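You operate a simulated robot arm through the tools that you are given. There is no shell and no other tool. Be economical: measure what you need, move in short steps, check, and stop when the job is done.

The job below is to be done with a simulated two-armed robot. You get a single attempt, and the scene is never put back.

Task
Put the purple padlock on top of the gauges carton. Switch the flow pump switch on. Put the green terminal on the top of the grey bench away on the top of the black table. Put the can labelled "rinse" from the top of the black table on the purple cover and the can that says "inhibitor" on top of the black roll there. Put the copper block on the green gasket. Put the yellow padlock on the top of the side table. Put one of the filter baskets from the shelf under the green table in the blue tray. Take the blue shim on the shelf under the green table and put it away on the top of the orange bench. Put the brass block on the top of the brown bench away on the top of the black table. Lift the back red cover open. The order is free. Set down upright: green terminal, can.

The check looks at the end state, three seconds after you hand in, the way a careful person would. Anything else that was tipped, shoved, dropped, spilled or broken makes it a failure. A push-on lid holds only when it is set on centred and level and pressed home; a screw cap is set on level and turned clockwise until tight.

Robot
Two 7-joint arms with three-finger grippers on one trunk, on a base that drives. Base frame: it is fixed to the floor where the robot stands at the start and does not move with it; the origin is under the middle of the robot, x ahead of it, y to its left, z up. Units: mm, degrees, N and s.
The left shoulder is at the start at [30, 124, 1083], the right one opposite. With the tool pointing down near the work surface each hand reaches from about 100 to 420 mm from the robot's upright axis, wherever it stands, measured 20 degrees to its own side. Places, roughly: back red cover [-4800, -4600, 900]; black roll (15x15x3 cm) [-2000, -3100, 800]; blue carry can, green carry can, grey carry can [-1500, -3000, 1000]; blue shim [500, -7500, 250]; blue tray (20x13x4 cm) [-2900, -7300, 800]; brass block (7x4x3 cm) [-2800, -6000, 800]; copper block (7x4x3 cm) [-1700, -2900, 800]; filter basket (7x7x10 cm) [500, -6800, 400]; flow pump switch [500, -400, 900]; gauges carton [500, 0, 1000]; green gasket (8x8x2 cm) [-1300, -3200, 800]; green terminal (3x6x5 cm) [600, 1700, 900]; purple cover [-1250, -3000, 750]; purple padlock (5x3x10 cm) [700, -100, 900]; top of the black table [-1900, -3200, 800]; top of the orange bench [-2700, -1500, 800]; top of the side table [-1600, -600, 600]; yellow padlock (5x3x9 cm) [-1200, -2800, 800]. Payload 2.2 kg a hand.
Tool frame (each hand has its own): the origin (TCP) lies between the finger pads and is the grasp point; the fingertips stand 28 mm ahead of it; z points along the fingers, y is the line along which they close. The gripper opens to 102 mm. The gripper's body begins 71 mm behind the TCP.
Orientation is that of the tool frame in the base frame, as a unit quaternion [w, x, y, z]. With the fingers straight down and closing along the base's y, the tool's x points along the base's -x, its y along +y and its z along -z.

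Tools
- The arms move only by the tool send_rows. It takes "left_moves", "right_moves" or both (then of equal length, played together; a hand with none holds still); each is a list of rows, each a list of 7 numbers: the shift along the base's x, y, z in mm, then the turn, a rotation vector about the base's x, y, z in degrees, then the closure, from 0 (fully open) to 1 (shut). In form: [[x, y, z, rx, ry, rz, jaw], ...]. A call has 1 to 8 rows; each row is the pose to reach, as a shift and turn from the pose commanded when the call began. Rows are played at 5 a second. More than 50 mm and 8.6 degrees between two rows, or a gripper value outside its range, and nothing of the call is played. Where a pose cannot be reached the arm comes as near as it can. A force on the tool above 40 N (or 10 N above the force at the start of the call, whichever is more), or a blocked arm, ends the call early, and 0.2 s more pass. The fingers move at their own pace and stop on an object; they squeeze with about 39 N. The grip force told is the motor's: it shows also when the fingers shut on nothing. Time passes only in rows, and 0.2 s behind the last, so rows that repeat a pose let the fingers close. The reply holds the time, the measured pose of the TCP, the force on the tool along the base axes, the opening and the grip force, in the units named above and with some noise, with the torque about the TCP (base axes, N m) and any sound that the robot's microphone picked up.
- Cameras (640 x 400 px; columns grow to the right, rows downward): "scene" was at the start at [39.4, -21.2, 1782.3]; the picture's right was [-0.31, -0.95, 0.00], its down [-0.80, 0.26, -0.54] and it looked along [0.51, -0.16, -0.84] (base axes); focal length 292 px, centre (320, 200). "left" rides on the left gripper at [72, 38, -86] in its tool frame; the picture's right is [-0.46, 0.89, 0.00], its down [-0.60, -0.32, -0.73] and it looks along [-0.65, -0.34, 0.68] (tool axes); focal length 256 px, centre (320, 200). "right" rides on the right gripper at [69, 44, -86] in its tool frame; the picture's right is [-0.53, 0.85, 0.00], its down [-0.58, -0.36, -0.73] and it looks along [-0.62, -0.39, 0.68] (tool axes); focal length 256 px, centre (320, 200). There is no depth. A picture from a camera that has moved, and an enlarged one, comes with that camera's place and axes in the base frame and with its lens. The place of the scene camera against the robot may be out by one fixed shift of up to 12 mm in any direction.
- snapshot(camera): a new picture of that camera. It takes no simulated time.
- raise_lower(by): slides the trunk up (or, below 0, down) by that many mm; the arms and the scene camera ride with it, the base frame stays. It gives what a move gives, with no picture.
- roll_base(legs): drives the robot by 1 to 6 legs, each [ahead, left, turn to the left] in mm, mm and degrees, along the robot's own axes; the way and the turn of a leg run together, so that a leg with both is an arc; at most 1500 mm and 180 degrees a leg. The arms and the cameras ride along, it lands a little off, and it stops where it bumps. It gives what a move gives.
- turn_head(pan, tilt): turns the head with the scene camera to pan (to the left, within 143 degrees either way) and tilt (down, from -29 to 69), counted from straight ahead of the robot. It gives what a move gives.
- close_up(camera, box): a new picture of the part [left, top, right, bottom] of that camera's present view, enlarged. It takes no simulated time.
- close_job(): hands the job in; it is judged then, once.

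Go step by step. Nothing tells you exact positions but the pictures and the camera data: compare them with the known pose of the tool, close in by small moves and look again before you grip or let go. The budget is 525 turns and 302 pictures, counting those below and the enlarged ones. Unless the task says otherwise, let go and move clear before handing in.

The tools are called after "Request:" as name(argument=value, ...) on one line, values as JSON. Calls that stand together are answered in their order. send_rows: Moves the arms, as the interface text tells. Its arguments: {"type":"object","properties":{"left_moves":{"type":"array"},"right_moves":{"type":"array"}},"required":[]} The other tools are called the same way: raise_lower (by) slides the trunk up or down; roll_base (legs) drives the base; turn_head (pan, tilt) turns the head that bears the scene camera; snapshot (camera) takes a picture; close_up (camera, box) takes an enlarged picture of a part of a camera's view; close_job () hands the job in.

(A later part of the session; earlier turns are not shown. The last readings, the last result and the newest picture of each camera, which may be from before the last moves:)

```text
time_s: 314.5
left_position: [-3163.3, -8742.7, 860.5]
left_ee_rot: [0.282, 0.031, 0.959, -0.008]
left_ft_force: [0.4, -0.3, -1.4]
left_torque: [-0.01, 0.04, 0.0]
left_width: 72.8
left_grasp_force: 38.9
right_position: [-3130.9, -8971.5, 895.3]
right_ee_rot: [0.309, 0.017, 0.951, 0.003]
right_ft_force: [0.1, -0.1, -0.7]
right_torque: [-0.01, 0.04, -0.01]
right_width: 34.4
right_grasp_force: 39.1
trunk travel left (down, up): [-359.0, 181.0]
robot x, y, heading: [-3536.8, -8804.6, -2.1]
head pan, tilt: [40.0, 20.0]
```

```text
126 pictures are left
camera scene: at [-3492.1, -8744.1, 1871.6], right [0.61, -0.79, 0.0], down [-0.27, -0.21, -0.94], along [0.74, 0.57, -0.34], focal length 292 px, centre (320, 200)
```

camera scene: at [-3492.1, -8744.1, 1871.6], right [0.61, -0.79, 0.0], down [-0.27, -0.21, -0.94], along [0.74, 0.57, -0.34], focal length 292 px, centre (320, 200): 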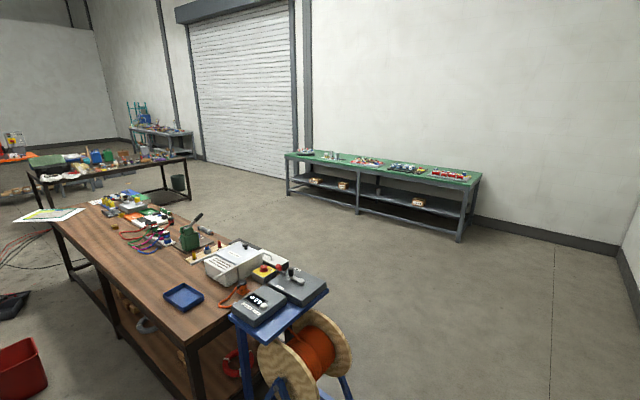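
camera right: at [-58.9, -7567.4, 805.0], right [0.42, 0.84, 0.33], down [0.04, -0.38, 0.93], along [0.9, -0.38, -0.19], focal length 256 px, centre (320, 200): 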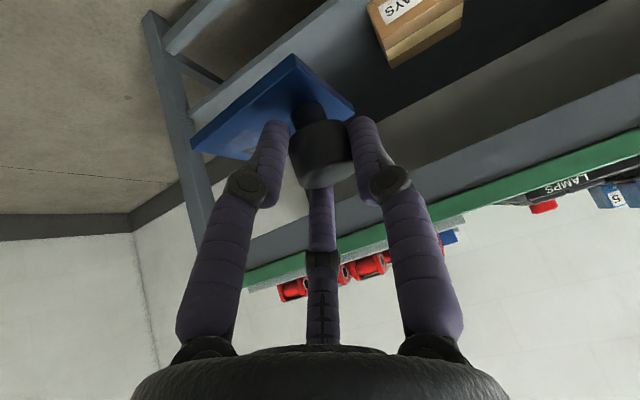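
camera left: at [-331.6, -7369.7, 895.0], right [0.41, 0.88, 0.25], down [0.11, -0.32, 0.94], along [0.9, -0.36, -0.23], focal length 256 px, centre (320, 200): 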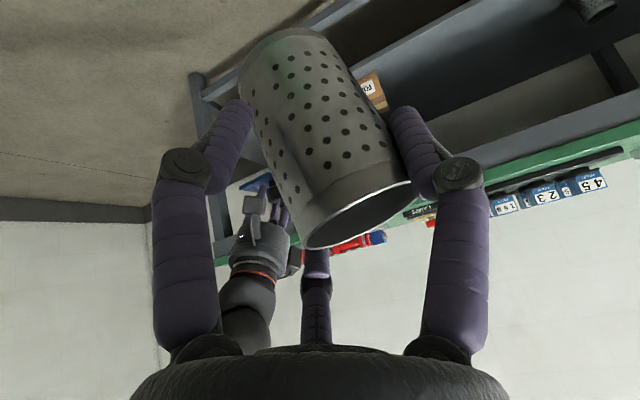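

The blue tray is clear at about (-2889,-7305). I align and drive alongside the bench's west side, raised for safety.

Request:
raise_lower(by=80)

Request:
roll_base(legs=[[0, 0, 2.2], [0, 1370, 0]])

Request:
turn_head(pan=10, tilt=50)

Request:
snapshot(camera="scene")

Request:
snapshot(camera="left")

```text
time_s: 315.6
left_position: [-3165.6, -8743.3, 941.4]
left_ee_rot: [0.28, 0.031, 0.959, -0.008]
left_ft_force: [-0.1, -1.0, -1.5]
left_torque: [0.0, 0.05, 0.0]
left_width: 73.1
left_grasp_force: 39.4
right_position: [-3130.8, -8973.9, 974.2]
right_ee_rot: [0.31, 0.018, 0.951, 0.002]
right_ft_force: [-0.1, 0.0, -1.5]
right_torque: [0.01, 0.02, 0.03]
right_width: 34.8
right_grasp_force: 39.0
trunk travel left (down, up): [-439.0, 101.0]
robot x, y, heading: [-3539.8, -8799.7, -2.1]
head pan, tilt: [40.0, 20.0]
```

```text
time_s: 322.9
left_position: [-3162.3, -7365.8, 942.7]
left_ee_rot: [0.281, 0.015, 0.959, -0.003]
left_ft_force: [-0.4, -0.2, -1.1]
left_torque: [0.0, 0.08, -0.02]
left_width: 72.8
left_grasp_force: 38.5
right_position: [-3120.6, -7593.9, 975.5]
right_ee_rot: [0.31, 0.001, 0.951, 0.008]
right_ft_force: [0.6, 0.4, -1.6]
right_torque: [0.01, 0.03, 0.0]
right_width: 34.4
right_grasp_force: 39.1
trunk travel left (down, up): [-439.0, 101.0]
robot x, y, heading: [-3539.2, -7437.9, -0.2]
head pan, tilt: [40.0, 20.0]
```

```text
time_s: 323.8
left_position: [-3162.8, -7366.3, 941.1]
left_ee_rot: [0.281, 0.015, 0.96, -0.004]
left_ft_force: [1.0, -0.6, -1.0]
left_torque: [0.0, 0.01, -0.01]
left_width: 72.6
left_grasp_force: 38.6
right_position: [-3120.4, -7593.6, 973.9]
right_ee_rot: [0.31, 0.002, 0.951, 0.008]
right_ft_force: [-0.9, -0.1, -1.6]
right_torque: [0.0, 0.06, -0.05]
right_width: 34.6
right_grasp_force: 39.1
trunk travel left (down, up): [-439.0, 101.0]
robot x, y, heading: [-3537.7, -7441.0, -0.4]
head pan, tilt: [10.0, 50.0]
```

```text
125 pictures are left
camera scene: at [-3486.1, -7424.9, 1906.1], right [0.17, -0.99, 0.0], down [-0.75, -0.13, -0.64], along [0.63, 0.11, -0.77], focal length 292 px, centre (320, 200)
```

scene: 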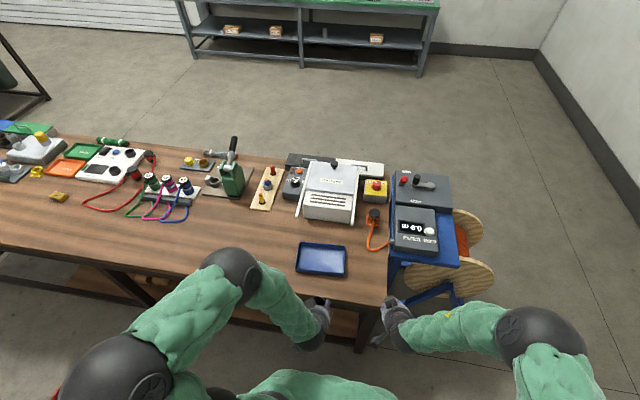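

```text
124 pictures are left
camera left: at [-3269.2, -7325.2, 975.1], right [0.42, 0.87, 0.25], down [0.1, -0.32, 0.94], along [0.9, -0.37, -0.23], focal length 256 px, centre (320, 200)
```

left: 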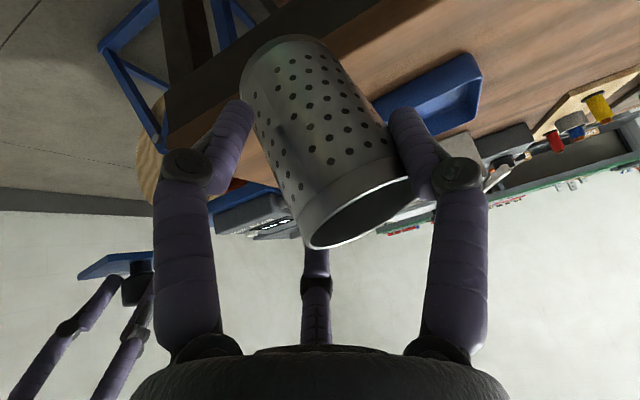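

Tray centre ≈(-2900,-7330). I raise the right hand for clearance, then drive ahead to bring the basket over the tray.

Request:
send_rows(right_moves=[[-20, 0, 30, 0, 0, 0, 1], [-40, 0, 60, 0, 0, 0, 1], [-60, 0, 90, 0, 0, 0, 1]])

Request:
roll_base(legs=[[175, 0, 0]])

Request:
send_rows(left_moves=[[20, 15, 0, 0, 0, 0, 1], [50, 30, 0, 0, 0, 0, 1], [82, 34, 0, 0, 0, 0, 1]])

Request:
snapshot(camera="scene")

Request:
snapshot(camera="left")

```text
time_s: 324.6
left_position: [-3163.4, -7367.5, 942.0]
left_ee_rot: [0.282, 0.015, 0.959, -0.003]
left_ft_force: [-1.0, -0.6, -1.4]
left_torque: [0.0, 0.06, 0.01]
left_width: 72.8
left_grasp_force: 39.2
right_position: [-3183.4, -7593.8, 1064.7]
right_ee_rot: [0.31, 0.001, 0.951, 0.008]
right_ft_force: [-1.1, -0.5, -1.3]
right_torque: [0.0, -0.02, -0.01]
right_width: 34.7
right_grasp_force: 39.3
trunk travel left (down, up): [-439.0, 101.0]
robot x, y, heading: [-3534.4, -7439.9, -0.1]
head pan, tilt: [10.0, 50.0]
```

```text
time_s: 326.1
left_position: [-2988.4, -7367.8, 941.0]
left_ee_rot: [0.281, 0.015, 0.96, -0.002]
left_ft_force: [-0.1, -0.3, -0.8]
left_torque: [0.03, 0.03, -0.04]
left_width: 72.9
left_grasp_force: 38.9
right_position: [-3007.0, -7595.1, 1065.1]
right_ee_rot: [0.31, 0.003, 0.951, 0.007]
right_ft_force: [-0.1, -1.1, -1.8]
right_torque: [0.05, 0.02, -0.02]
right_width: 34.5
right_grasp_force: 38.5
trunk travel left (down, up): [-439.0, 101.0]
robot x, y, heading: [-3360.8, -7439.1, -0.4]
head pan, tilt: [10.0, 50.0]
```

```text
time_s: 326.9
left_position: [-2907.1, -7332.6, 940.3]
left_ee_rot: [0.279, 0.016, 0.96, -0.003]
left_ft_force: [-0.6, 0.1, -1.7]
left_torque: [0.01, -0.01, -0.01]
left_width: 72.9
left_grasp_force: 39.1
right_position: [-3007.9, -7594.8, 1063.5]
right_ee_rot: [0.309, 0.002, 0.951, 0.007]
right_ft_force: [-1.0, 0.0, -1.4]
right_torque: [0.01, 0.03, 0.02]
right_width: 34.6
right_grasp_force: 39.5
trunk travel left (down, up): [-439.0, 101.0]
robot x, y, heading: [-3360.3, -7438.2, -0.5]
head pan, tilt: [10.0, 50.0]
```

```text
123 pictures are left
camera scene: at [-3312.0, -7426.0, 1906.0], right [0.17, -0.99, 0.0], down [-0.76, -0.13, -0.64], along [0.63, 0.11, -0.77], focal length 292 px, centre (320, 200)
```

scene: 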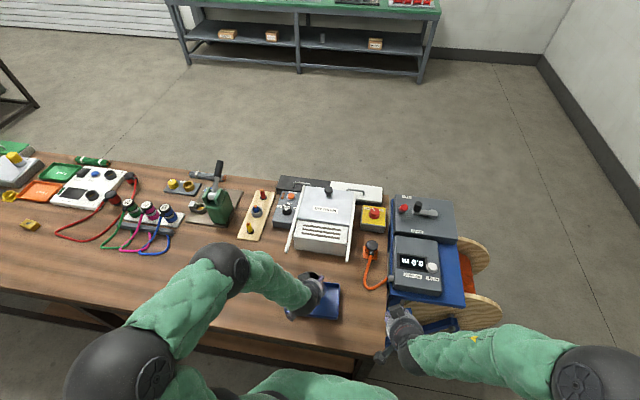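

```text
122 pictures are left
camera left: at [-3014.0, -7291.7, 974.3], right [0.42, 0.87, 0.25], down [0.11, -0.32, 0.94], along [0.9, -0.37, -0.23], focal length 256 px, centre (320, 200)
```

left: 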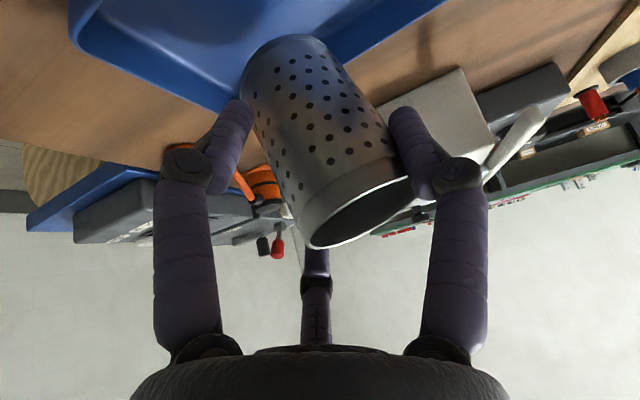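

The basket is over the tray's middle. Lowering.

Request:
send_rows(left_moves=[[0, 4, -20, 0, 0, 0, 1], [2, 8, -40, 0, 0, 0, 1], [2, 8, -52, 0, 0, 0, 1]])

Request:
send_rows(left_moves=[[0, 0, -4, 0, 0, 0, 1], [0, 0, -8, 0, 0, 0, 1]])

Request:
snapshot(camera="left")

```text
time_s: 327.7
left_position: [-2904.6, -7325.9, 889.8]
left_ee_rot: [0.282, 0.015, 0.959, -0.003]
left_ft_force: [-0.1, 0.0, 0.0]
left_torque: [0.03, 0.01, 0.0]
left_width: 72.7
left_grasp_force: 39.3
right_position: [-3008.6, -7594.9, 1064.7]
right_ee_rot: [0.31, 0.002, 0.951, 0.007]
right_ft_force: [0.1, 0.5, -2.5]
right_torque: [0.02, 0.0, 0.01]
right_width: 34.4
right_grasp_force: 39.2
trunk travel left (down, up): [-439.0, 101.0]
robot x, y, heading: [-3364.4, -7442.6, -0.1]
head pan, tilt: [10.0, 50.0]
```

```text
time_s: 328.3
left_position: [-2900.3, -7324.6, 885.5]
left_ee_rot: [0.286, 0.016, 0.958, -0.002]
left_ft_force: [0.2, -5.3, 36.9]
left_torque: [0.27, -0.6, -0.09]
left_width: 73.5
left_grasp_force: 39.2
right_position: [-3009.3, -7596.8, 1066.7]
right_ee_rot: [0.311, 0.003, 0.95, 0.007]
right_ft_force: [0.0, -0.2, -2.1]
right_torque: [0.03, 0.03, 0.02]
right_width: 34.4
right_grasp_force: 39.3
trunk travel left (down, up): [-439.0, 101.0]
robot x, y, heading: [-3362.3, -7437.5, -0.0]
head pan, tilt: [10.0, 50.0]
```

```text
121 pictures are left
camera left: at [-3008.2, -7284.0, 917.7], right [0.41, 0.87, 0.26], down [0.09, -0.33, 0.94], along [0.91, -0.37, -0.22], focal length 256 px, centre (320, 200)
```

left: 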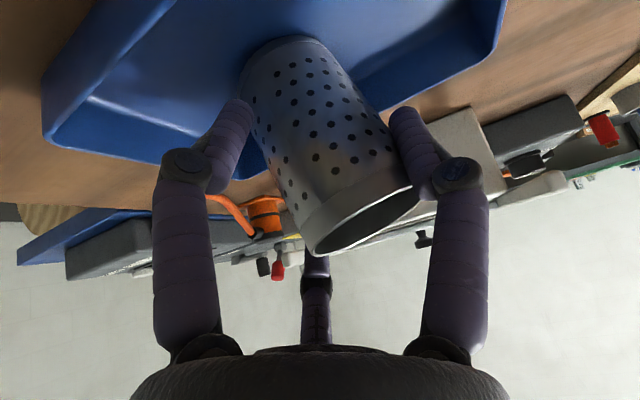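

Touching on an edge (basket leans ~8°). I raise slightly and tilt the hand to bring it upright.

Request:
send_rows(left_moves=[[0, 0, 6, 0, 0, 0, 1], [0, 0, 10, 2.5, -3.5, 0, 1], [0, 0, 10, 5, -6.5, 0, 1]])

Request:
snapshot(camera="left")

Request:
close_up(camera="scene", box=[240, 230, 380, 350])

```text
time_s: 329.1
left_position: [-2905.4, -7325.3, 891.4]
left_ee_rot: [0.333, 0.028, 0.942, 0.04]
left_ft_force: [0.0, -0.6, -1.7]
left_torque: [-0.01, 0.06, 0.0]
left_width: 72.9
left_grasp_force: 38.8
right_position: [-3007.7, -7596.0, 1065.3]
right_ee_rot: [0.309, 0.003, 0.951, 0.007]
right_ft_force: [0.6, -0.4, -1.6]
right_torque: [0.03, 0.02, 0.01]
right_width: 34.7
right_grasp_force: 39.0
trunk travel left (down, up): [-439.0, 101.0]
robot x, y, heading: [-3364.2, -7440.1, -0.1]
head pan, tilt: [10.0, 50.0]
```

```text
120 pictures are left
camera left: at [-3015.5, -7287.1, 915.7], right [0.38, 0.84, 0.37], down [0.0, -0.4, 0.91], along [0.92, -0.35, -0.16], focal length 256 px, centre (320, 200)
```

left: 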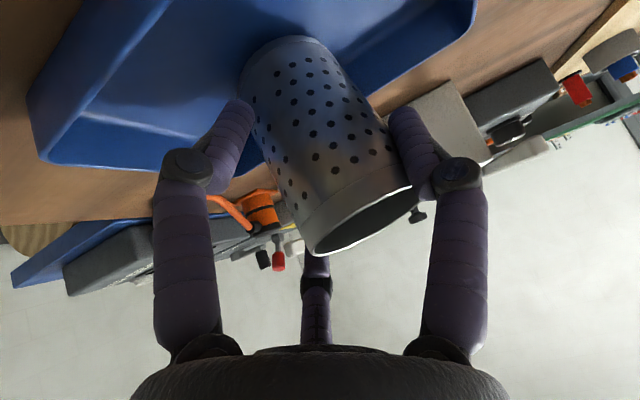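

```text
3.33 times, centred on (310, 290) of scene
camera zoom: at [-3311.8, -7425.7, 1905.9], right [0.17, -0.99, 0.0], down [-0.76, -0.13, -0.64], along [0.63, 0.11, -0.77], focal length 973 px, centre (353, -100)
```

zoom: 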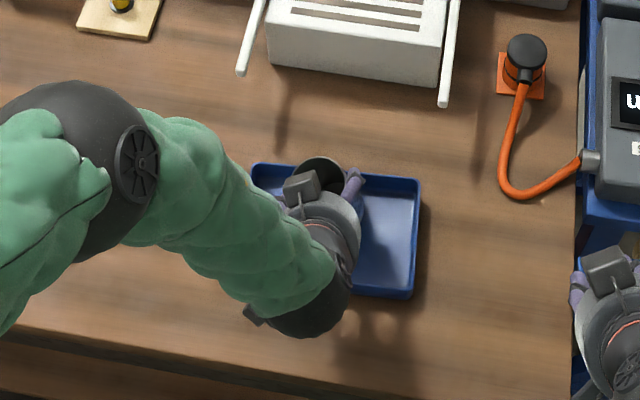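

The basket is upright now but a bit close to the far wall; I shift 12 mm toward me and lower.

Request:
send_rows(left_moves=[[-6, -2, 0, 0, 0, 0, 1], [-13, -3, -4, 0, 0, 0, 1], [-13, -3, -8, 0, 0, 0, 1]])

Request:
send_rows(left_moves=[[0, 0, -3, 0, 0, 0, 1], [0, 0, -6, 0, 0, 0, 1]])

```text
time_s: 329.9
left_position: [-2917.7, -7327.5, 882.2]
left_ee_rot: [0.334, 0.028, 0.941, 0.04]
left_ft_force: [0.4, -0.5, -1.5]
left_torque: [-0.01, 0.0, 0.0]
left_width: 72.7
left_grasp_force: 38.6
right_position: [-3008.4, -7594.9, 1064.9]
right_ee_rot: [0.31, 0.001, 0.951, 0.008]
right_ft_force: [-0.6, -0.6, -1.1]
right_torque: [0.03, 0.02, -0.03]
right_width: 34.7
right_grasp_force: 39.0
trunk travel left (down, up): [-439.0, 101.0]
robot x, y, heading: [-3364.0, -7437.1, -0.2]
head pan, tilt: [10.0, 50.0]
```

```text
time_s: 330.5
left_position: [-2914.3, -7326.8, 881.0]
left_ee_rot: [0.338, 0.028, 0.94, 0.042]
left_ft_force: [-2.3, -4.6, 33.9]
left_torque: [0.37, -0.21, 0.0]
left_width: 73.6
left_grasp_force: 38.9
right_position: [-3009.4, -7595.9, 1065.4]
right_ee_rot: [0.311, 0.002, 0.95, 0.007]
right_ft_force: [-0.7, 1.2, -2.0]
right_torque: [0.01, 0.08, 0.0]
right_width: 34.7
right_grasp_force: 39.6
trunk travel left (down, up): [-439.0, 101.0]
robot x, y, heading: [-3363.7, -7440.5, -0.3]
head pan, tilt: [10.0, 50.0]
```

Contact on the tray floor. Relieve and release.

Request:
send_rows(left_moves=[[0, 0, 3, 0, 0, 0, 1], [0, 0, 3, 0, 0, 0, 0.25], [0, 0, 3, 0, 0, 0, 0.15], [0, 0, 3, 0, 0, 0, 0], [0, 0, 3, 0, 0, 0, 0]])

Request:
snapshot(camera="left")

```text
time_s: 331.7
left_position: [-2918.4, -7328.6, 880.7]
left_ee_rot: [0.334, 0.028, 0.941, 0.04]
left_ft_force: [0.3, -1.1, 0.3]
left_torque: [0.04, 0.01, -0.02]
left_width: 102.1
left_grasp_force: 0.2
right_position: [-3007.8, -7595.1, 1064.2]
right_ee_rot: [0.31, 0.003, 0.951, 0.007]
right_ft_force: [-0.2, 0.5, -1.1]
right_torque: [0.03, 0.02, 0.02]
right_width: 34.5
right_grasp_force: 39.5
trunk travel left (down, up): [-439.0, 101.0]
robot x, y, heading: [-3361.4, -7441.3, -0.0]
head pan, tilt: [10.0, 50.0]
```

```text
118 pictures are left
camera left: at [-3028.0, -7289.7, 905.1], right [0.38, 0.84, 0.37], down [0.0, -0.4, 0.91], along [0.92, -0.35, -0.15], focal length 256 px, centre (320, 200)
```

left: 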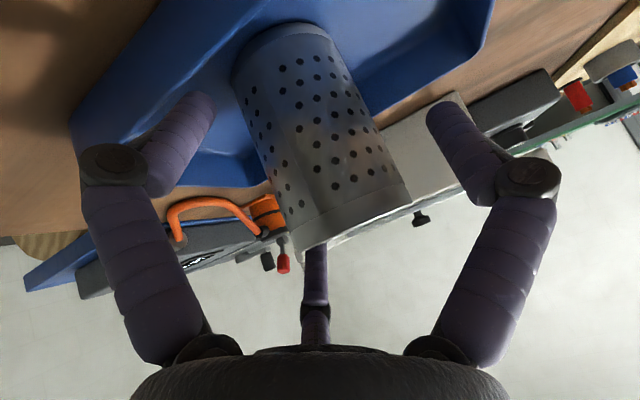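

It stands in the tray. I withdraw along the tool axis.

Request:
send_rows(left_moves=[[-8, -1, 10, 0, 0, 0, 0], [-18, -1, 23, 0, 0, 0, 0], [-32, -2, 42, 0, 0, 0, 0], [-50, -2, 65, 0, 0, 0, 0], [-72, -2, 95, 0, 0, 0, 0], [-100, -2, 130, 0, 0, 0, 0]])

Request:
close_up(camera="scene", box=[220, 210, 400, 350])

Request:
snapshot(camera="left")

```text
time_s: 333.1
left_position: [-3020.1, -7329.2, 1012.7]
left_ee_rot: [0.335, 0.027, 0.941, 0.041]
left_ft_force: [-1.5, 0.3, 0.2]
left_torque: [-0.02, -0.04, -0.03]
left_width: 101.9
left_grasp_force: 0.0
right_position: [-3009.4, -7595.0, 1064.6]
right_ee_rot: [0.311, 0.002, 0.95, 0.007]
right_ft_force: [-0.6, 0.5, -1.7]
right_torque: [0.0, -0.01, 0.0]
right_width: 34.7
right_grasp_force: 39.7
trunk travel left (down, up): [-439.0, 101.0]
robot x, y, heading: [-3363.5, -7437.9, -0.3]
head pan, tilt: [10.0, 50.0]
```

```text
2.86 times, centred on (310, 280) of scene
camera zoom: at [-3314.8, -7426.0, 1906.1], right [0.17, -0.99, 0.0], down [-0.75, -0.13, -0.64], along [0.63, 0.11, -0.77], focal length 834 px, centre (349, -29)
```

zoom: 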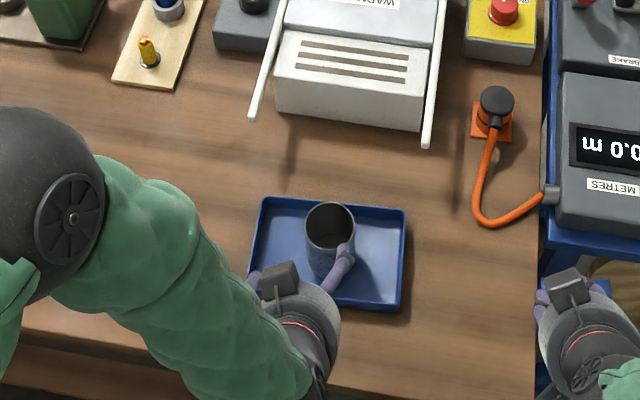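

```text
116 pictures are left
camera left: at [-3131.0, -7291.5, 1036.3], right [0.38, 0.84, 0.37], down [0.0, -0.4, 0.91], along [0.92, -0.35, -0.15], focal length 256 px, centre (320, 200)
```

left: 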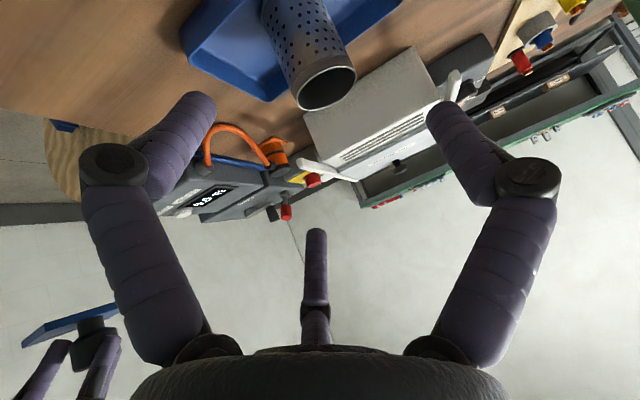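

The basket stands in the blue tray. Next, a look toward the red covers at about (-4800,-4600).

Request:
roll_base(legs=[[-300, 0, 0]])

Request:
turn_head(pan=115, tilt=12)

Request:
snapshot(camera="scene")

```text
time_s: 335.1
left_position: [-3321.2, -7328.6, 1010.3]
left_ee_rot: [0.335, 0.027, 0.941, 0.04]
left_ft_force: [-0.2, -1.1, -0.4]
left_torque: [-0.01, -0.03, -0.01]
left_width: 102.1
left_grasp_force: 0.0
right_position: [-3309.7, -7593.9, 1065.9]
right_ee_rot: [0.31, 0.002, 0.951, 0.008]
right_ft_force: [-0.7, 0.1, -1.2]
right_torque: [0.0, 0.0, -0.02]
right_width: 34.7
right_grasp_force: 38.8
trunk travel left (down, up): [-439.0, 101.0]
robot x, y, heading: [-3659.9, -7438.0, -0.4]
head pan, tilt: [10.0, 50.0]
```

```text
time_s: 336.9
left_position: [-3320.8, -7328.9, 1011.7]
left_ee_rot: [0.334, 0.028, 0.941, 0.039]
left_ft_force: [0.3, 1.4, -0.6]
left_torque: [-0.01, 0.0, -0.01]
left_width: 101.9
left_grasp_force: 0.0
right_position: [-3309.4, -7594.3, 1065.1]
right_ee_rot: [0.309, 0.002, 0.951, 0.007]
right_ft_force: [-0.1, -1.0, -1.5]
right_torque: [0.03, 0.01, -0.01]
right_width: 34.7
right_grasp_force: 39.0
trunk travel left (down, up): [-439.0, 101.0]
robot x, y, heading: [-3664.0, -7440.1, -0.2]
head pan, tilt: [115.0, 12.0]
```

```text
115 pictures are left
camera scene: at [-3728.6, -7352.7, 1964.6], right [0.91, 0.42, 0.0], down [0.09, -0.19, -0.98], along [-0.41, 0.89, -0.21], focal length 292 px, centre (320, 200)
```

scene: 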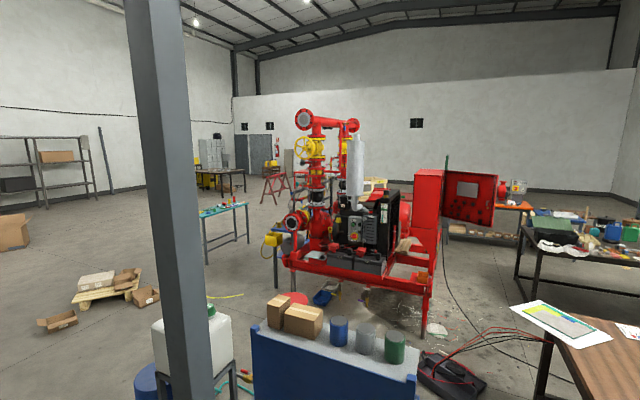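

Request:
close_up(camera="scene", box=[260, 180, 440, 320])

```text
2.86 times, centred on (350, 250) of scene
camera zoom: at [-3728.6, -7352.7, 1964.6], right [0.91, 0.42, 0.0], down [0.09, -0.19, -0.98], along [-0.41, 0.89, -0.21], focal length 834 px, centre (234, 57)
```

zoom: 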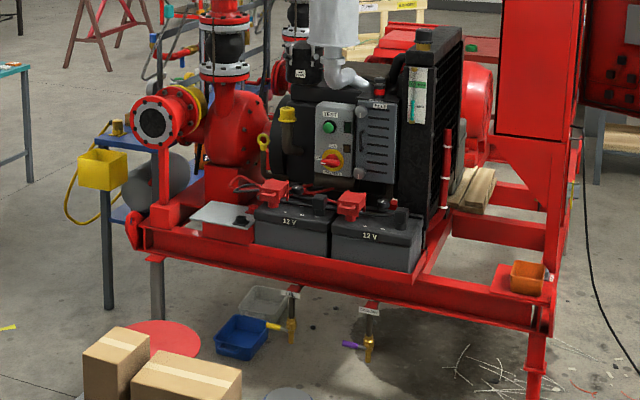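

The two batteries' red terminal covers are on the pump skid; the back one (farther west) is at about (-4800,-4600). I check the aisle to the north for a path.

Request:
turn_head(pan=92, tilt=38)

Request:
snapshot(camera="scene")

```text
time_s: 337.9
left_position: [-3321.8, -7329.3, 1009.7]
left_ee_rot: [0.334, 0.028, 0.941, 0.04]
left_ft_force: [-0.9, -1.0, 0.3]
left_torque: [0.02, -0.02, 0.0]
left_width: 102.2
left_grasp_force: 0.2
right_position: [-3309.5, -7594.0, 1066.3]
right_ee_rot: [0.31, 0.001, 0.951, 0.008]
right_ft_force: [0.1, 0.4, -1.8]
right_torque: [0.06, 0.03, 0.0]
right_width: 34.6
right_grasp_force: 39.3
trunk travel left (down, up): [-439.0, 101.0]
robot x, y, heading: [-3662.8, -7437.4, -0.4]
head pan, tilt: [92.0, 38.0]
```

```text
113 pictures are left
camera scene: at [-3692.4, -7351.1, 1923.3], right [1.0, 0.03, 0.0], down [0.02, -0.61, -0.79], along [-0.02, 0.79, -0.61], focal length 292 px, centre (320, 200)
```

scene: 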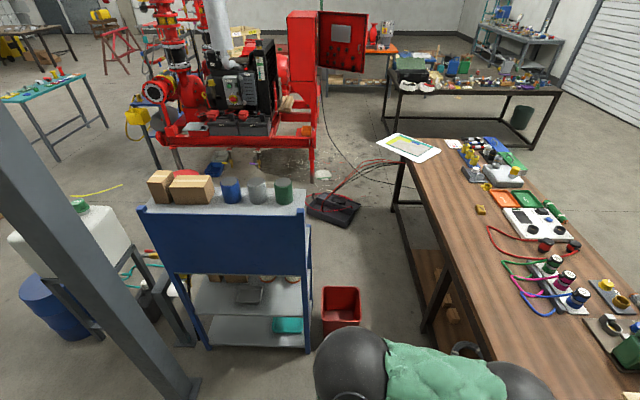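

The direct aisle is blocked by a red bin beside the blue shelf, and the jump starter blocks the north. I look for a way round on the west side, under the canopy.

Request:
roll_base(legs=[[-150, 0, 0], [0, 0, 178]])

Request:
turn_head(pan=-15, tilt=20)

Request:
snapshot(camera="scene")

```text
time_s: 346.4
left_position: [-4163.9, -7522.1, 1010.4]
left_ee_rot: [0.028, 0.94, -0.06, -0.335]
left_ft_force: [-0.2, 0.4, -0.1]
left_torque: [-0.01, 0.0, 0.01]
left_width: 101.8
left_grasp_force: 0.1
right_position: [-4155.7, -7257.1, 1065.3]
right_ee_rot: [-0.004, 0.95, -0.035, -0.31]
right_ft_force: [-0.3, -0.5, -1.6]
right_torque: [-0.02, 0.0, 0.01]
right_width: 34.5
right_grasp_force: 38.9
trunk travel left (down, up): [-439.0, 101.0]
robot x, y, heading: [-3813.5, -7437.1, 175.9]
head pan, tilt: [92.0, 38.0]
```

```text
time_s: 348.3
left_position: [-4162.7, -7521.9, 1011.1]
left_ee_rot: [0.028, 0.94, -0.059, -0.335]
left_ft_force: [-0.1, -0.1, 0.0]
left_torque: [0.01, -0.01, 0.01]
left_width: 102.0
left_grasp_force: 0.0
right_position: [-4155.3, -7258.5, 1065.5]
right_ee_rot: [-0.003, 0.95, -0.035, -0.311]
right_ft_force: [0.0, 0.4, -1.0]
right_torque: [-0.05, -0.03, -0.03]
right_width: 34.5
right_grasp_force: 38.9
trunk travel left (down, up): [-439.0, 101.0]
robot x, y, heading: [-3813.0, -7437.3, 175.8]
head pan, tilt: [-15.0, 20.0]
```

```text
112 pictures are left
camera scene: at [-3868.7, -7408.3, 1951.6], right [0.33, 0.94, 0.0], down [0.32, -0.11, -0.94], along [-0.89, 0.31, -0.34], focal length 292 px, centre (320, 200)
```

scene: 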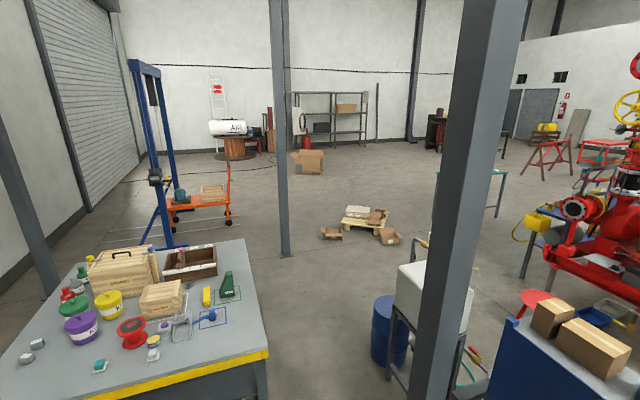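

There is a passage: past the canopy post at y≈-7080, then between the canopy table (north edge y≈-7275) and the blue drum. I take it step by step.

Request:
roll_base(legs=[[0, 0, 4.2], [0, -350, 0], [900, 0, 0]])

Request:
turn_head(pan=-35, tilt=40)

Request:
snapshot(camera="scene")

```text
time_s: 353.5
left_position: [-4646.6, -7197.0, 1016.2]
left_ee_rot: [0.039, 0.938, -0.029, -0.342]
left_ft_force: [0.1, -0.3, -0.6]
left_torque: [0.03, 0.04, 0.0]
left_width: 101.9
left_grasp_force: 0.1
right_position: [-4653.2, -6929.6, 1070.5]
right_ee_rot: [0.006, 0.948, -0.006, -0.317]
right_ft_force: [0.3, 0.1, -2.5]
right_torque: [-0.01, 0.0, -0.02]
right_width: 34.7
right_grasp_force: 38.9
trunk travel left (down, up): [-439.0, 101.0]
robot x, y, heading: [-4318.8, -7087.4, 179.4]
head pan, tilt: [-15.0, 20.0]
stopped in leg 3: the robot was blocked; the commanded pose is now the measured one
```

```text
time_s: 354.4
left_position: [-4644.9, -7197.5, 1017.4]
left_ee_rot: [0.04, 0.938, -0.028, -0.343]
left_ft_force: [-0.4, -0.7, 0.2]
left_torque: [0.02, 0.0, -0.04]
left_width: 102.0
left_grasp_force: 0.0
right_position: [-4654.2, -6930.9, 1071.5]
right_ee_rot: [0.007, 0.948, -0.004, -0.318]
right_ft_force: [0.4, -0.2, -1.3]
right_torque: [0.0, -0.05, 0.01]
right_width: 34.6
right_grasp_force: 39.1
trunk travel left (down, up): [-439.0, 101.0]
robot x, y, heading: [-4320.3, -7086.5, 179.7]
head pan, tilt: [-35.0, 40.0]
```

```text
111 pictures are left
camera scene: at [-4321.7, -7039.5, 1920.4], right [0.58, 0.82, -0.01], down [0.51, -0.37, -0.78], along [-0.64, 0.44, -0.63], focal length 292 px, centre (320, 200)
```

scene: 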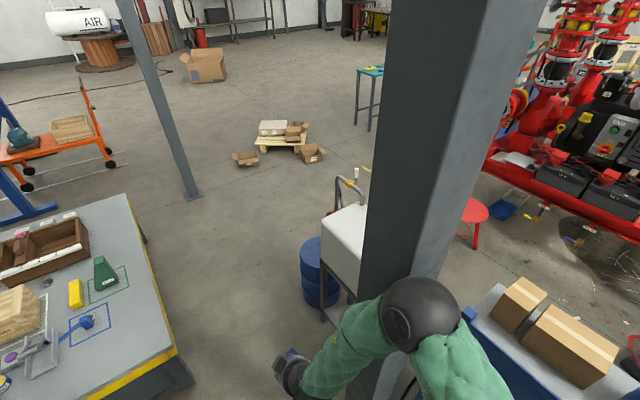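

My right elbow touched the fixed canopy post. I'll back off, face south and pass sideways with the arms over the low table side, hands raised.

Request:
roll_base(legs=[[-200, 0, 0], [0, 0, 90]])

Request:
raise_lower(by=95)

Request:
roll_base(legs=[[0, -620, 0]])

Request:
turn_head(pan=-80, tilt=40)

Request:
snapshot(camera="scene")

```text
time_s: 359.8
left_position: [-4009.6, -7430.6, 1009.5]
left_ee_rot: [0.264, 0.684, 0.648, -0.207]
left_ft_force: [0.2, -0.7, -0.8]
left_torque: [0.02, 0.0, 0.0]
left_width: 102.4
left_grasp_force: 0.0
right_position: [-4275.0, -7441.6, 1064.1]
right_ee_rot: [0.224, 0.673, 0.672, -0.213]
right_ft_force: [-0.2, -0.1, -1.3]
right_torque: [0.02, 0.0, 0.01]
right_width: 34.7
right_grasp_force: 39.0
trunk travel left (down, up): [-439.0, 101.0]
robot x, y, heading: [-4122.6, -7089.1, -90.0]
head pan, tilt: [-35.0, 40.0]
```

```text
time_s: 361.1
left_position: [-4010.1, -7431.0, 1105.8]
left_ee_rot: [0.264, 0.684, 0.648, -0.207]
left_ft_force: [0.2, -0.4, 0.0]
left_torque: [0.05, 0.0, 0.05]
left_width: 102.2
left_grasp_force: 0.0
right_position: [-4276.1, -7441.9, 1158.9]
right_ee_rot: [0.224, 0.673, 0.673, -0.212]
right_ft_force: [-0.5, -1.0, -1.8]
right_torque: [0.05, -0.06, -0.01]
right_width: 34.7
right_grasp_force: 39.0
trunk travel left (down, up): [-534.0, 6.0]
robot x, y, heading: [-4123.1, -7091.2, -89.9]
head pan, tilt: [-35.0, 40.0]
```

```text
time_s: 364.5
left_position: [-4624.0, -7431.7, 1104.4]
left_ee_rot: [0.265, 0.684, 0.647, -0.207]
left_ft_force: [0.6, 0.1, 0.2]
left_torque: [-0.02, 0.04, 0.02]
left_width: 102.1
left_grasp_force: 0.0
right_position: [-4890.1, -7441.4, 1158.2]
right_ee_rot: [0.224, 0.673, 0.672, -0.213]
right_ft_force: [-0.1, -0.8, -1.5]
right_torque: [0.01, -0.01, 0.02]
right_width: 34.5
right_grasp_force: 39.0
trunk travel left (down, up): [-534.0, 6.0]
robot x, y, heading: [-4735.1, -7089.4, -90.3]
head pan, tilt: [-35.0, 40.0]
```

```text
time_s: 365.7
left_position: [-4625.9, -7431.2, 1105.4]
left_ee_rot: [0.264, 0.684, 0.647, -0.207]
left_ft_force: [-0.3, -0.3, -0.2]
left_torque: [0.01, -0.01, -0.04]
left_width: 101.9
left_grasp_force: 0.2
right_position: [-4890.1, -7440.0, 1158.1]
right_ee_rot: [0.224, 0.673, 0.672, -0.213]
right_ft_force: [0.8, 0.3, -1.4]
right_torque: [0.01, 0.0, 0.0]
right_width: 34.7
right_grasp_force: 38.9
trunk travel left (down, up): [-534.0, 6.0]
robot x, y, heading: [-4736.0, -7088.0, -90.2]
head pan, tilt: [-80.0, 40.0]
```

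```text
110 pictures are left
camera scene: at [-4815.9, -7073.8, 2015.2], right [-0.17, 0.98, 0.0], down [0.63, 0.11, -0.77], along [-0.75, -0.13, -0.64], focal length 292 px, centre (320, 200)
```

scene: 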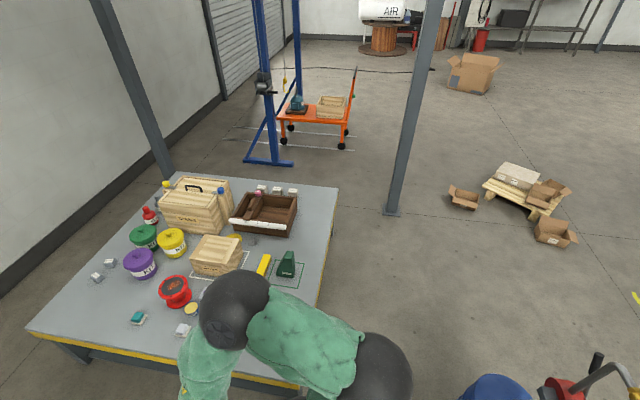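

I'm past the post. Gap ahead between table edge (y≈-7228) and drum (y≈-6640): I centre on y≈-6950 and continue sideways west.

Request:
roll_base(legs=[[-138, 0, 0.2], [0, -600, 0]])

Request:
turn_head(pan=-120, tilt=50)

Request:
snapshot(camera="scene")

```text
time_s: 367.0
left_position: [-4672.4, -7389.8, 1105.7]
left_ee_rot: [0.252, 0.72, 0.607, -0.223]
left_ft_force: [1.0, 1.2, -0.5]
left_torque: [0.0, 0.02, -0.01]
left_width: 102.0
left_grasp_force: 0.0
right_position: [-4937.7, -7369.1, 1159.5]
right_ee_rot: [0.212, 0.711, 0.632, -0.226]
right_ft_force: [1.0, 0.7, -1.7]
right_torque: [0.04, 0.01, 0.0]
right_width: 34.3
right_grasp_force: 38.8
trunk travel left (down, up): [-534.0, 6.0]
robot x, y, heading: [-4744.5, -7036.4, -96.8]
head pan, tilt: [-80.0, 40.0]
stopped in leg 1: the robot was blocked; the commanded pose is now the measured one
```

```text
time_s: 368.0
left_position: [-4672.4, -7390.5, 1105.4]
left_ee_rot: [0.253, 0.72, 0.607, -0.223]
left_ft_force: [0.3, 0.3, -0.6]
left_torque: [-0.02, 0.02, -0.02]
left_width: 102.1
left_grasp_force: 0.1
right_position: [-4937.9, -7370.2, 1160.3]
right_ee_rot: [0.211, 0.711, 0.631, -0.226]
right_ft_force: [-0.5, 0.1, -2.4]
right_torque: [0.01, 0.0, 0.03]
right_width: 34.7
right_grasp_force: 39.6
trunk travel left (down, up): [-534.0, 6.0]
robot x, y, heading: [-4745.7, -7039.9, -96.7]
head pan, tilt: [-120.0, 50.0]
```

```text
109 pictures are left
camera scene: at [-4797.9, -6961.5, 2001.0], right [0.6, 0.8, 0.0], down [0.61, -0.46, -0.64], along [-0.52, 0.38, -0.77], focal length 292 px, centre (320, 200)
```

scene: 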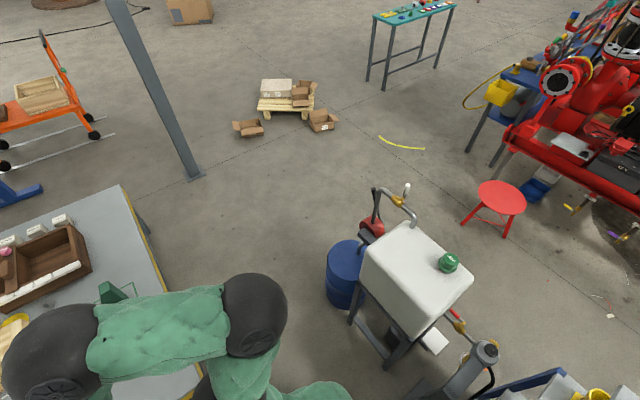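

The base touched the post's foot. I step forward, go further west first, then back.

Request:
roll_base(legs=[[40, 0, 0], [0, -100, 6.7], [0, -220, 0]])

Request:
roll_base(legs=[[-110, 0, 0], [0, -400, 0]])

Request:
snapshot(camera="scene")

```text
time_s: 371.0
left_position: [-4948.0, -7414.2, 1105.9]
left_ee_rot: [0.266, 0.682, 0.65, -0.205]
left_ft_force: [0.1, -0.8, -0.1]
left_torque: [0.02, -0.06, 0.0]
left_width: 101.7
left_grasp_force: 0.1
right_position: [-5214.3, -7426.7, 1158.0]
right_ee_rot: [0.226, 0.671, 0.674, -0.211]
right_ft_force: [-0.4, -0.5, -2.0]
right_torque: [0.08, -0.05, 0.03]
right_width: 34.7
right_grasp_force: 39.1
trunk travel left (down, up): [-534.0, 6.0]
robot x, y, heading: [-5056.2, -7071.4, -89.6]
head pan, tilt: [-120.0, 50.0]
```

```text
time_s: 374.3
left_position: [-5347.4, -7306.7, 1105.9]
left_ee_rot: [0.266, 0.681, 0.65, -0.207]
left_ft_force: [-0.2, 0.5, 0.5]
left_torque: [0.0, -0.01, -0.02]
left_width: 101.8
left_grasp_force: 0.1
right_position: [-5612.9, -7316.4, 1159.2]
right_ee_rot: [0.225, 0.671, 0.674, -0.211]
right_ft_force: [-0.1, 0.6, -1.1]
right_torque: [0.03, 0.0, -0.04]
right_width: 34.8
right_grasp_force: 38.7
trunk travel left (down, up): [-534.0, 6.0]
robot x, y, heading: [-5455.6, -6962.3, -89.7]
head pan, tilt: [-120.0, 50.0]
```

```text
108 pictures are left
camera scene: at [-5523.6, -6896.4, 2001.0], right [0.5, 0.87, 0.0], down [0.67, -0.38, -0.64], along [-0.56, 0.32, -0.77], focal length 292 px, centre (320, 200)
```

scene: 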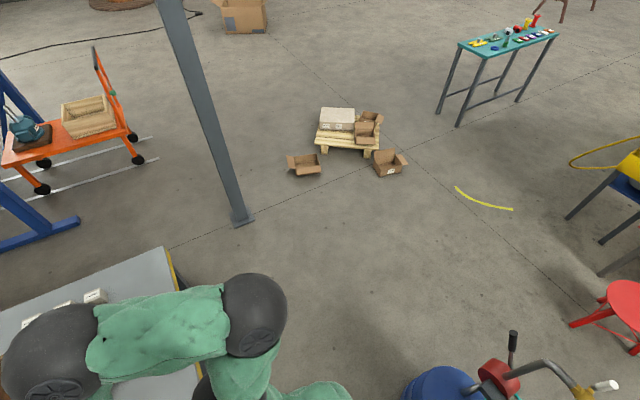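

Request:
roll_base(legs=[[0, -420, 0], [0, 0, 180], [1240, 0, 0]])

Request:
turn_head(pan=-55, tilt=38)

Request:
snapshot(camera="scene")

```text
time_s: 390.0
left_position: [-5981.7, -5394.7, 1106.2]
left_ee_rot: [0.209, -0.646, 0.685, 0.264]
left_ft_force: [0.3, 0.1, 0.3]
left_torque: [0.02, 0.01, 0.0]
left_width: 101.7
left_grasp_force: 0.0
right_position: [-5716.6, -5386.0, 1159.7]
right_ee_rot: [0.213, -0.671, 0.675, 0.223]
right_ft_force: [0.8, 0.5, -1.2]
right_torque: [-0.04, 0.01, 0.02]
right_width: 34.4
right_grasp_force: 38.7
trunk travel left (down, up): [-534.0, 6.0]
robot x, y, heading: [-5870.1, -5735.2, 89.7]
head pan, tilt: [-120.0, 50.0]
```

```text
time_s: 391.3
left_position: [-5983.1, -5395.0, 1104.9]
left_ee_rot: [0.208, -0.647, 0.684, 0.266]
left_ft_force: [0.6, -0.2, 0.0]
left_torque: [-0.01, -0.01, 0.01]
left_width: 101.8
left_grasp_force: 0.0
right_position: [-5717.0, -5386.2, 1159.2]
right_ee_rot: [0.212, -0.671, 0.675, 0.223]
right_ft_force: [0.0, 0.7, -2.1]
right_torque: [-0.02, 0.04, 0.01]
right_width: 34.5
right_grasp_force: 39.1
trunk travel left (down, up): [-534.0, 6.0]
robot x, y, heading: [-5873.1, -5738.4, 89.8]
head pan, tilt: [-55.0, 38.0]
```

```text
107 pictures are left
camera scene: at [-5798.3, -5718.5, 2018.2], right [0.57, -0.82, 0.0], down [-0.51, -0.35, -0.79], along [0.65, 0.45, -0.62], focal length 292 px, centre (320, 200)
```

scene: 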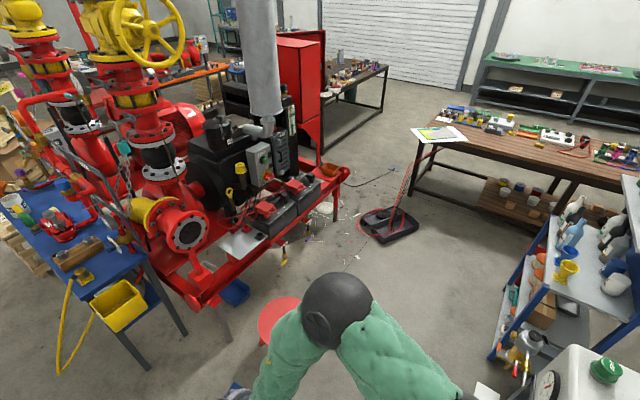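

Clear view: the back red cover (on the western battery) is at about (-4805,-4605,820). I strafe east to x≈-4610 south of the stool, then advance.

Request:
roll_base(legs=[[0, -1260, 0.2]])

Request:
roll_base(legs=[[500, 0, 0]])

Request:
turn_head(pan=15, tilt=50)

Request:
snapshot(camera="scene")

```text
time_s: 397.7
left_position: [-4717.6, -5395.7, 1106.5]
left_ee_rot: [0.207, -0.649, 0.682, 0.267]
left_ft_force: [0.6, -0.6, -0.5]
left_torque: [0.01, -0.03, 0.03]
left_width: 101.7
left_grasp_force: 0.1
right_position: [-4449.6, -5386.4, 1158.9]
right_ee_rot: [-0.212, 0.673, -0.672, -0.224]
right_ft_force: [0.6, 0.4, -1.3]
right_torque: [0.01, 0.0, 0.01]
right_width: 34.4
right_grasp_force: 39.2
trunk travel left (down, up): [-534.0, 6.0]
robot x, y, heading: [-4605.7, -5740.8, 89.8]
head pan, tilt: [-55.0, 38.0]
```

```text
time_s: 400.7
left_position: [-4715.0, -4894.1, 1105.7]
left_ee_rot: [0.208, -0.647, 0.684, 0.265]
left_ft_force: [-0.6, 0.4, -0.2]
left_torque: [0.02, 0.02, 0.0]
left_width: 101.9
left_grasp_force: 0.0
right_position: [-4449.2, -4885.7, 1159.0]
right_ee_rot: [0.212, -0.672, 0.673, 0.224]
right_ft_force: [0.3, 0.5, -1.3]
right_torque: [-0.01, 0.01, 0.0]
right_width: 34.6
right_grasp_force: 39.6
trunk travel left (down, up): [-534.0, 6.0]
robot x, y, heading: [-4604.7, -5236.9, 90.3]
head pan, tilt: [-55.0, 38.0]
```

```text
time_s: 402.1
left_position: [-4715.8, -4894.7, 1105.3]
left_ee_rot: [0.208, -0.648, 0.683, 0.266]
left_ft_force: [0.1, -0.6, -0.2]
left_torque: [0.03, 0.02, -0.03]
left_width: 101.9
left_grasp_force: 0.1
right_position: [-4450.3, -4884.3, 1159.3]
right_ee_rot: [0.213, -0.671, 0.674, 0.224]
right_ft_force: [0.5, -0.3, -2.1]
right_torque: [-0.04, 0.0, -0.03]
right_width: 34.4
right_grasp_force: 39.1
trunk travel left (down, up): [-534.0, 6.0]
robot x, y, heading: [-4602.2, -5235.9, 89.9]
head pan, tilt: [15.0, 50.0]
```

```text
106 pictures are left
camera scene: at [-4621.7, -5192.4, 2001.0], right [0.97, 0.26, 0.0], down [0.2, -0.74, -0.64], along [-0.17, 0.62, -0.77], focal length 292 px, centre (320, 200)
```

scene: 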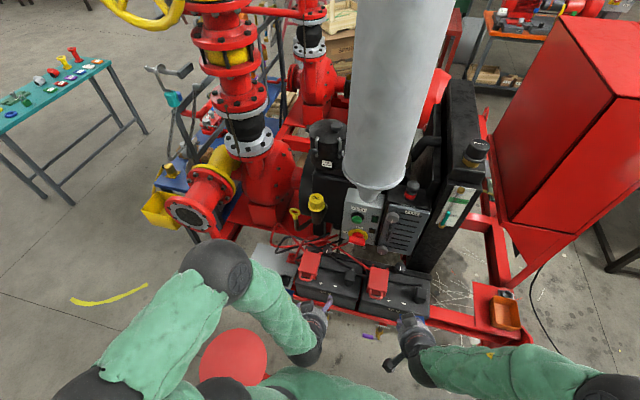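

Request:
close_up(camera="scene", box=[250, 220, 450, 350])

Request:
snapshot(camera="left")

```text
3.08 times, centred on (350, 285) of scene
camera zoom: at [-4621.7, -5192.4, 2001.0], right [0.97, 0.26, 0.0], down [0.2, -0.74, -0.64], along [-0.17, 0.62, -0.77], focal length 898 px, centre (228, -62)
```

zoom: 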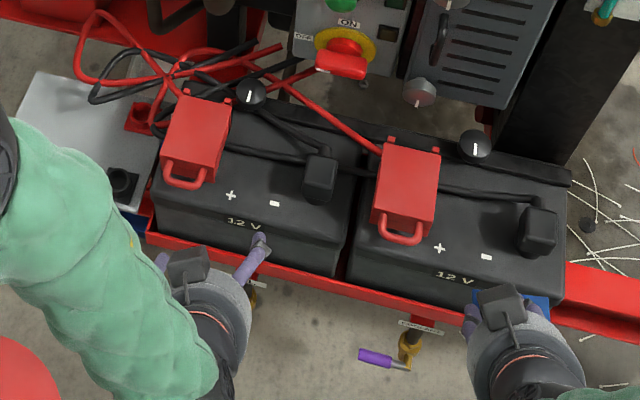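

```text
104 pictures are left
camera left: at [-4754.5, -5004.4, 1130.7], right [-0.85, 0.38, 0.37], down [0.4, 0.0, 0.91], along [0.35, 0.93, -0.15], focal length 256 px, centre (320, 200)
```

left: 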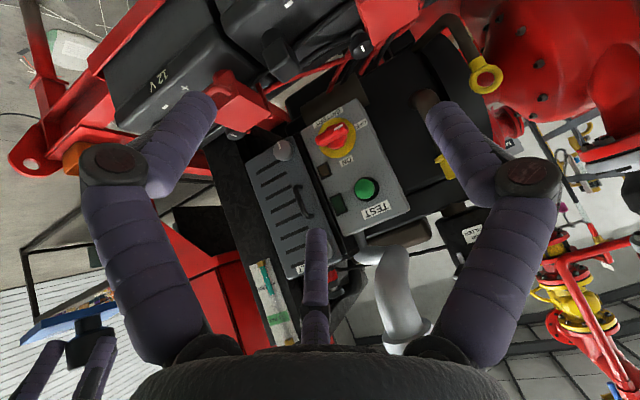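

The covers hinge at their back edge and have a pull loop at the front. The back one is at about (-4828,-4623). I bring the left hand nearer for a close look.

Request:
send_rows(left_moves=[[-25, 10, -30, 0, 0, 0, 0], [-50, 20, -60, 0, 0, 0, 0], [-75, 30, -90, 0, 0, 0, 0.3], [-95, 35, -115, 0, 0, 0, 0.6], [-110, 40, -140, 0, 0, 0, 1]])

Request:
snapshot(camera="left")

Request:
close_up(camera="scene", box=[270, 230, 370, 300])

```text
time_s: 403.3
left_position: [-4773.4, -4823.7, 989.4]
left_ee_rot: [0.186, -0.655, 0.682, 0.268]
left_ft_force: [-0.1, -0.2, 0.1]
left_torque: [-0.04, 0.0, 0.01]
left_width: 2.1
left_grasp_force: 31.9
left hand out of reach, approached as far as the arm can: row 2, 3, 4, 5
right_position: [-4450.1, -4885.7, 1158.0]
right_ee_rot: [0.213, -0.671, 0.674, 0.223]
right_ft_force: [0.2, 0.5, -2.3]
right_torque: [-0.04, 0.03, -0.04]
right_width: 34.6
right_grasp_force: 38.9
trunk travel left (down, up): [-534.0, 6.0]
robot x, y, heading: [-4605.3, -5235.6, 90.1]
head pan, tilt: [15.0, 50.0]
```

```text
103 pictures are left
camera left: at [-4809.0, -4933.6, 1018.3], right [-0.84, 0.37, 0.39], down [0.43, 0.04, 0.9], along [0.32, 0.93, -0.19], focal length 256 px, centre (320, 200)
```

left: 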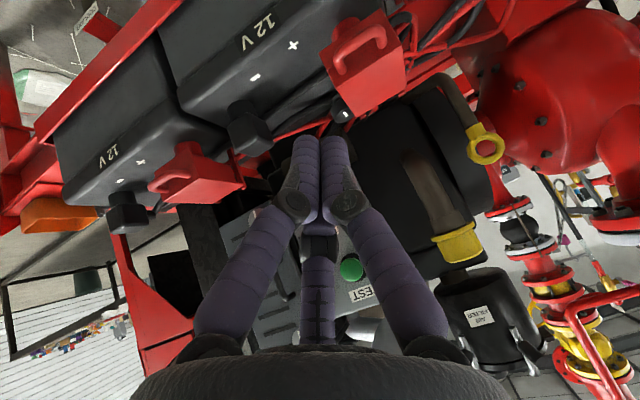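

```text
5.71 times, centred on (320, 265) of scene
camera zoom: at [-4621.7, -5191.0, 2001.0], right [0.97, 0.26, 0.0], down [0.2, -0.74, -0.64], along [-0.17, 0.62, -0.77], focal length 1668 px, centre (320, -171)
```

zoom: 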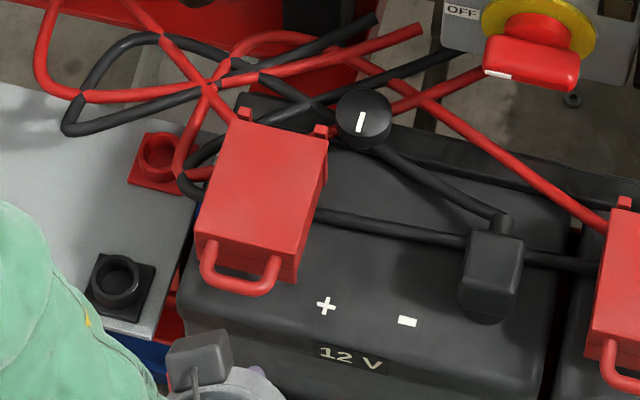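

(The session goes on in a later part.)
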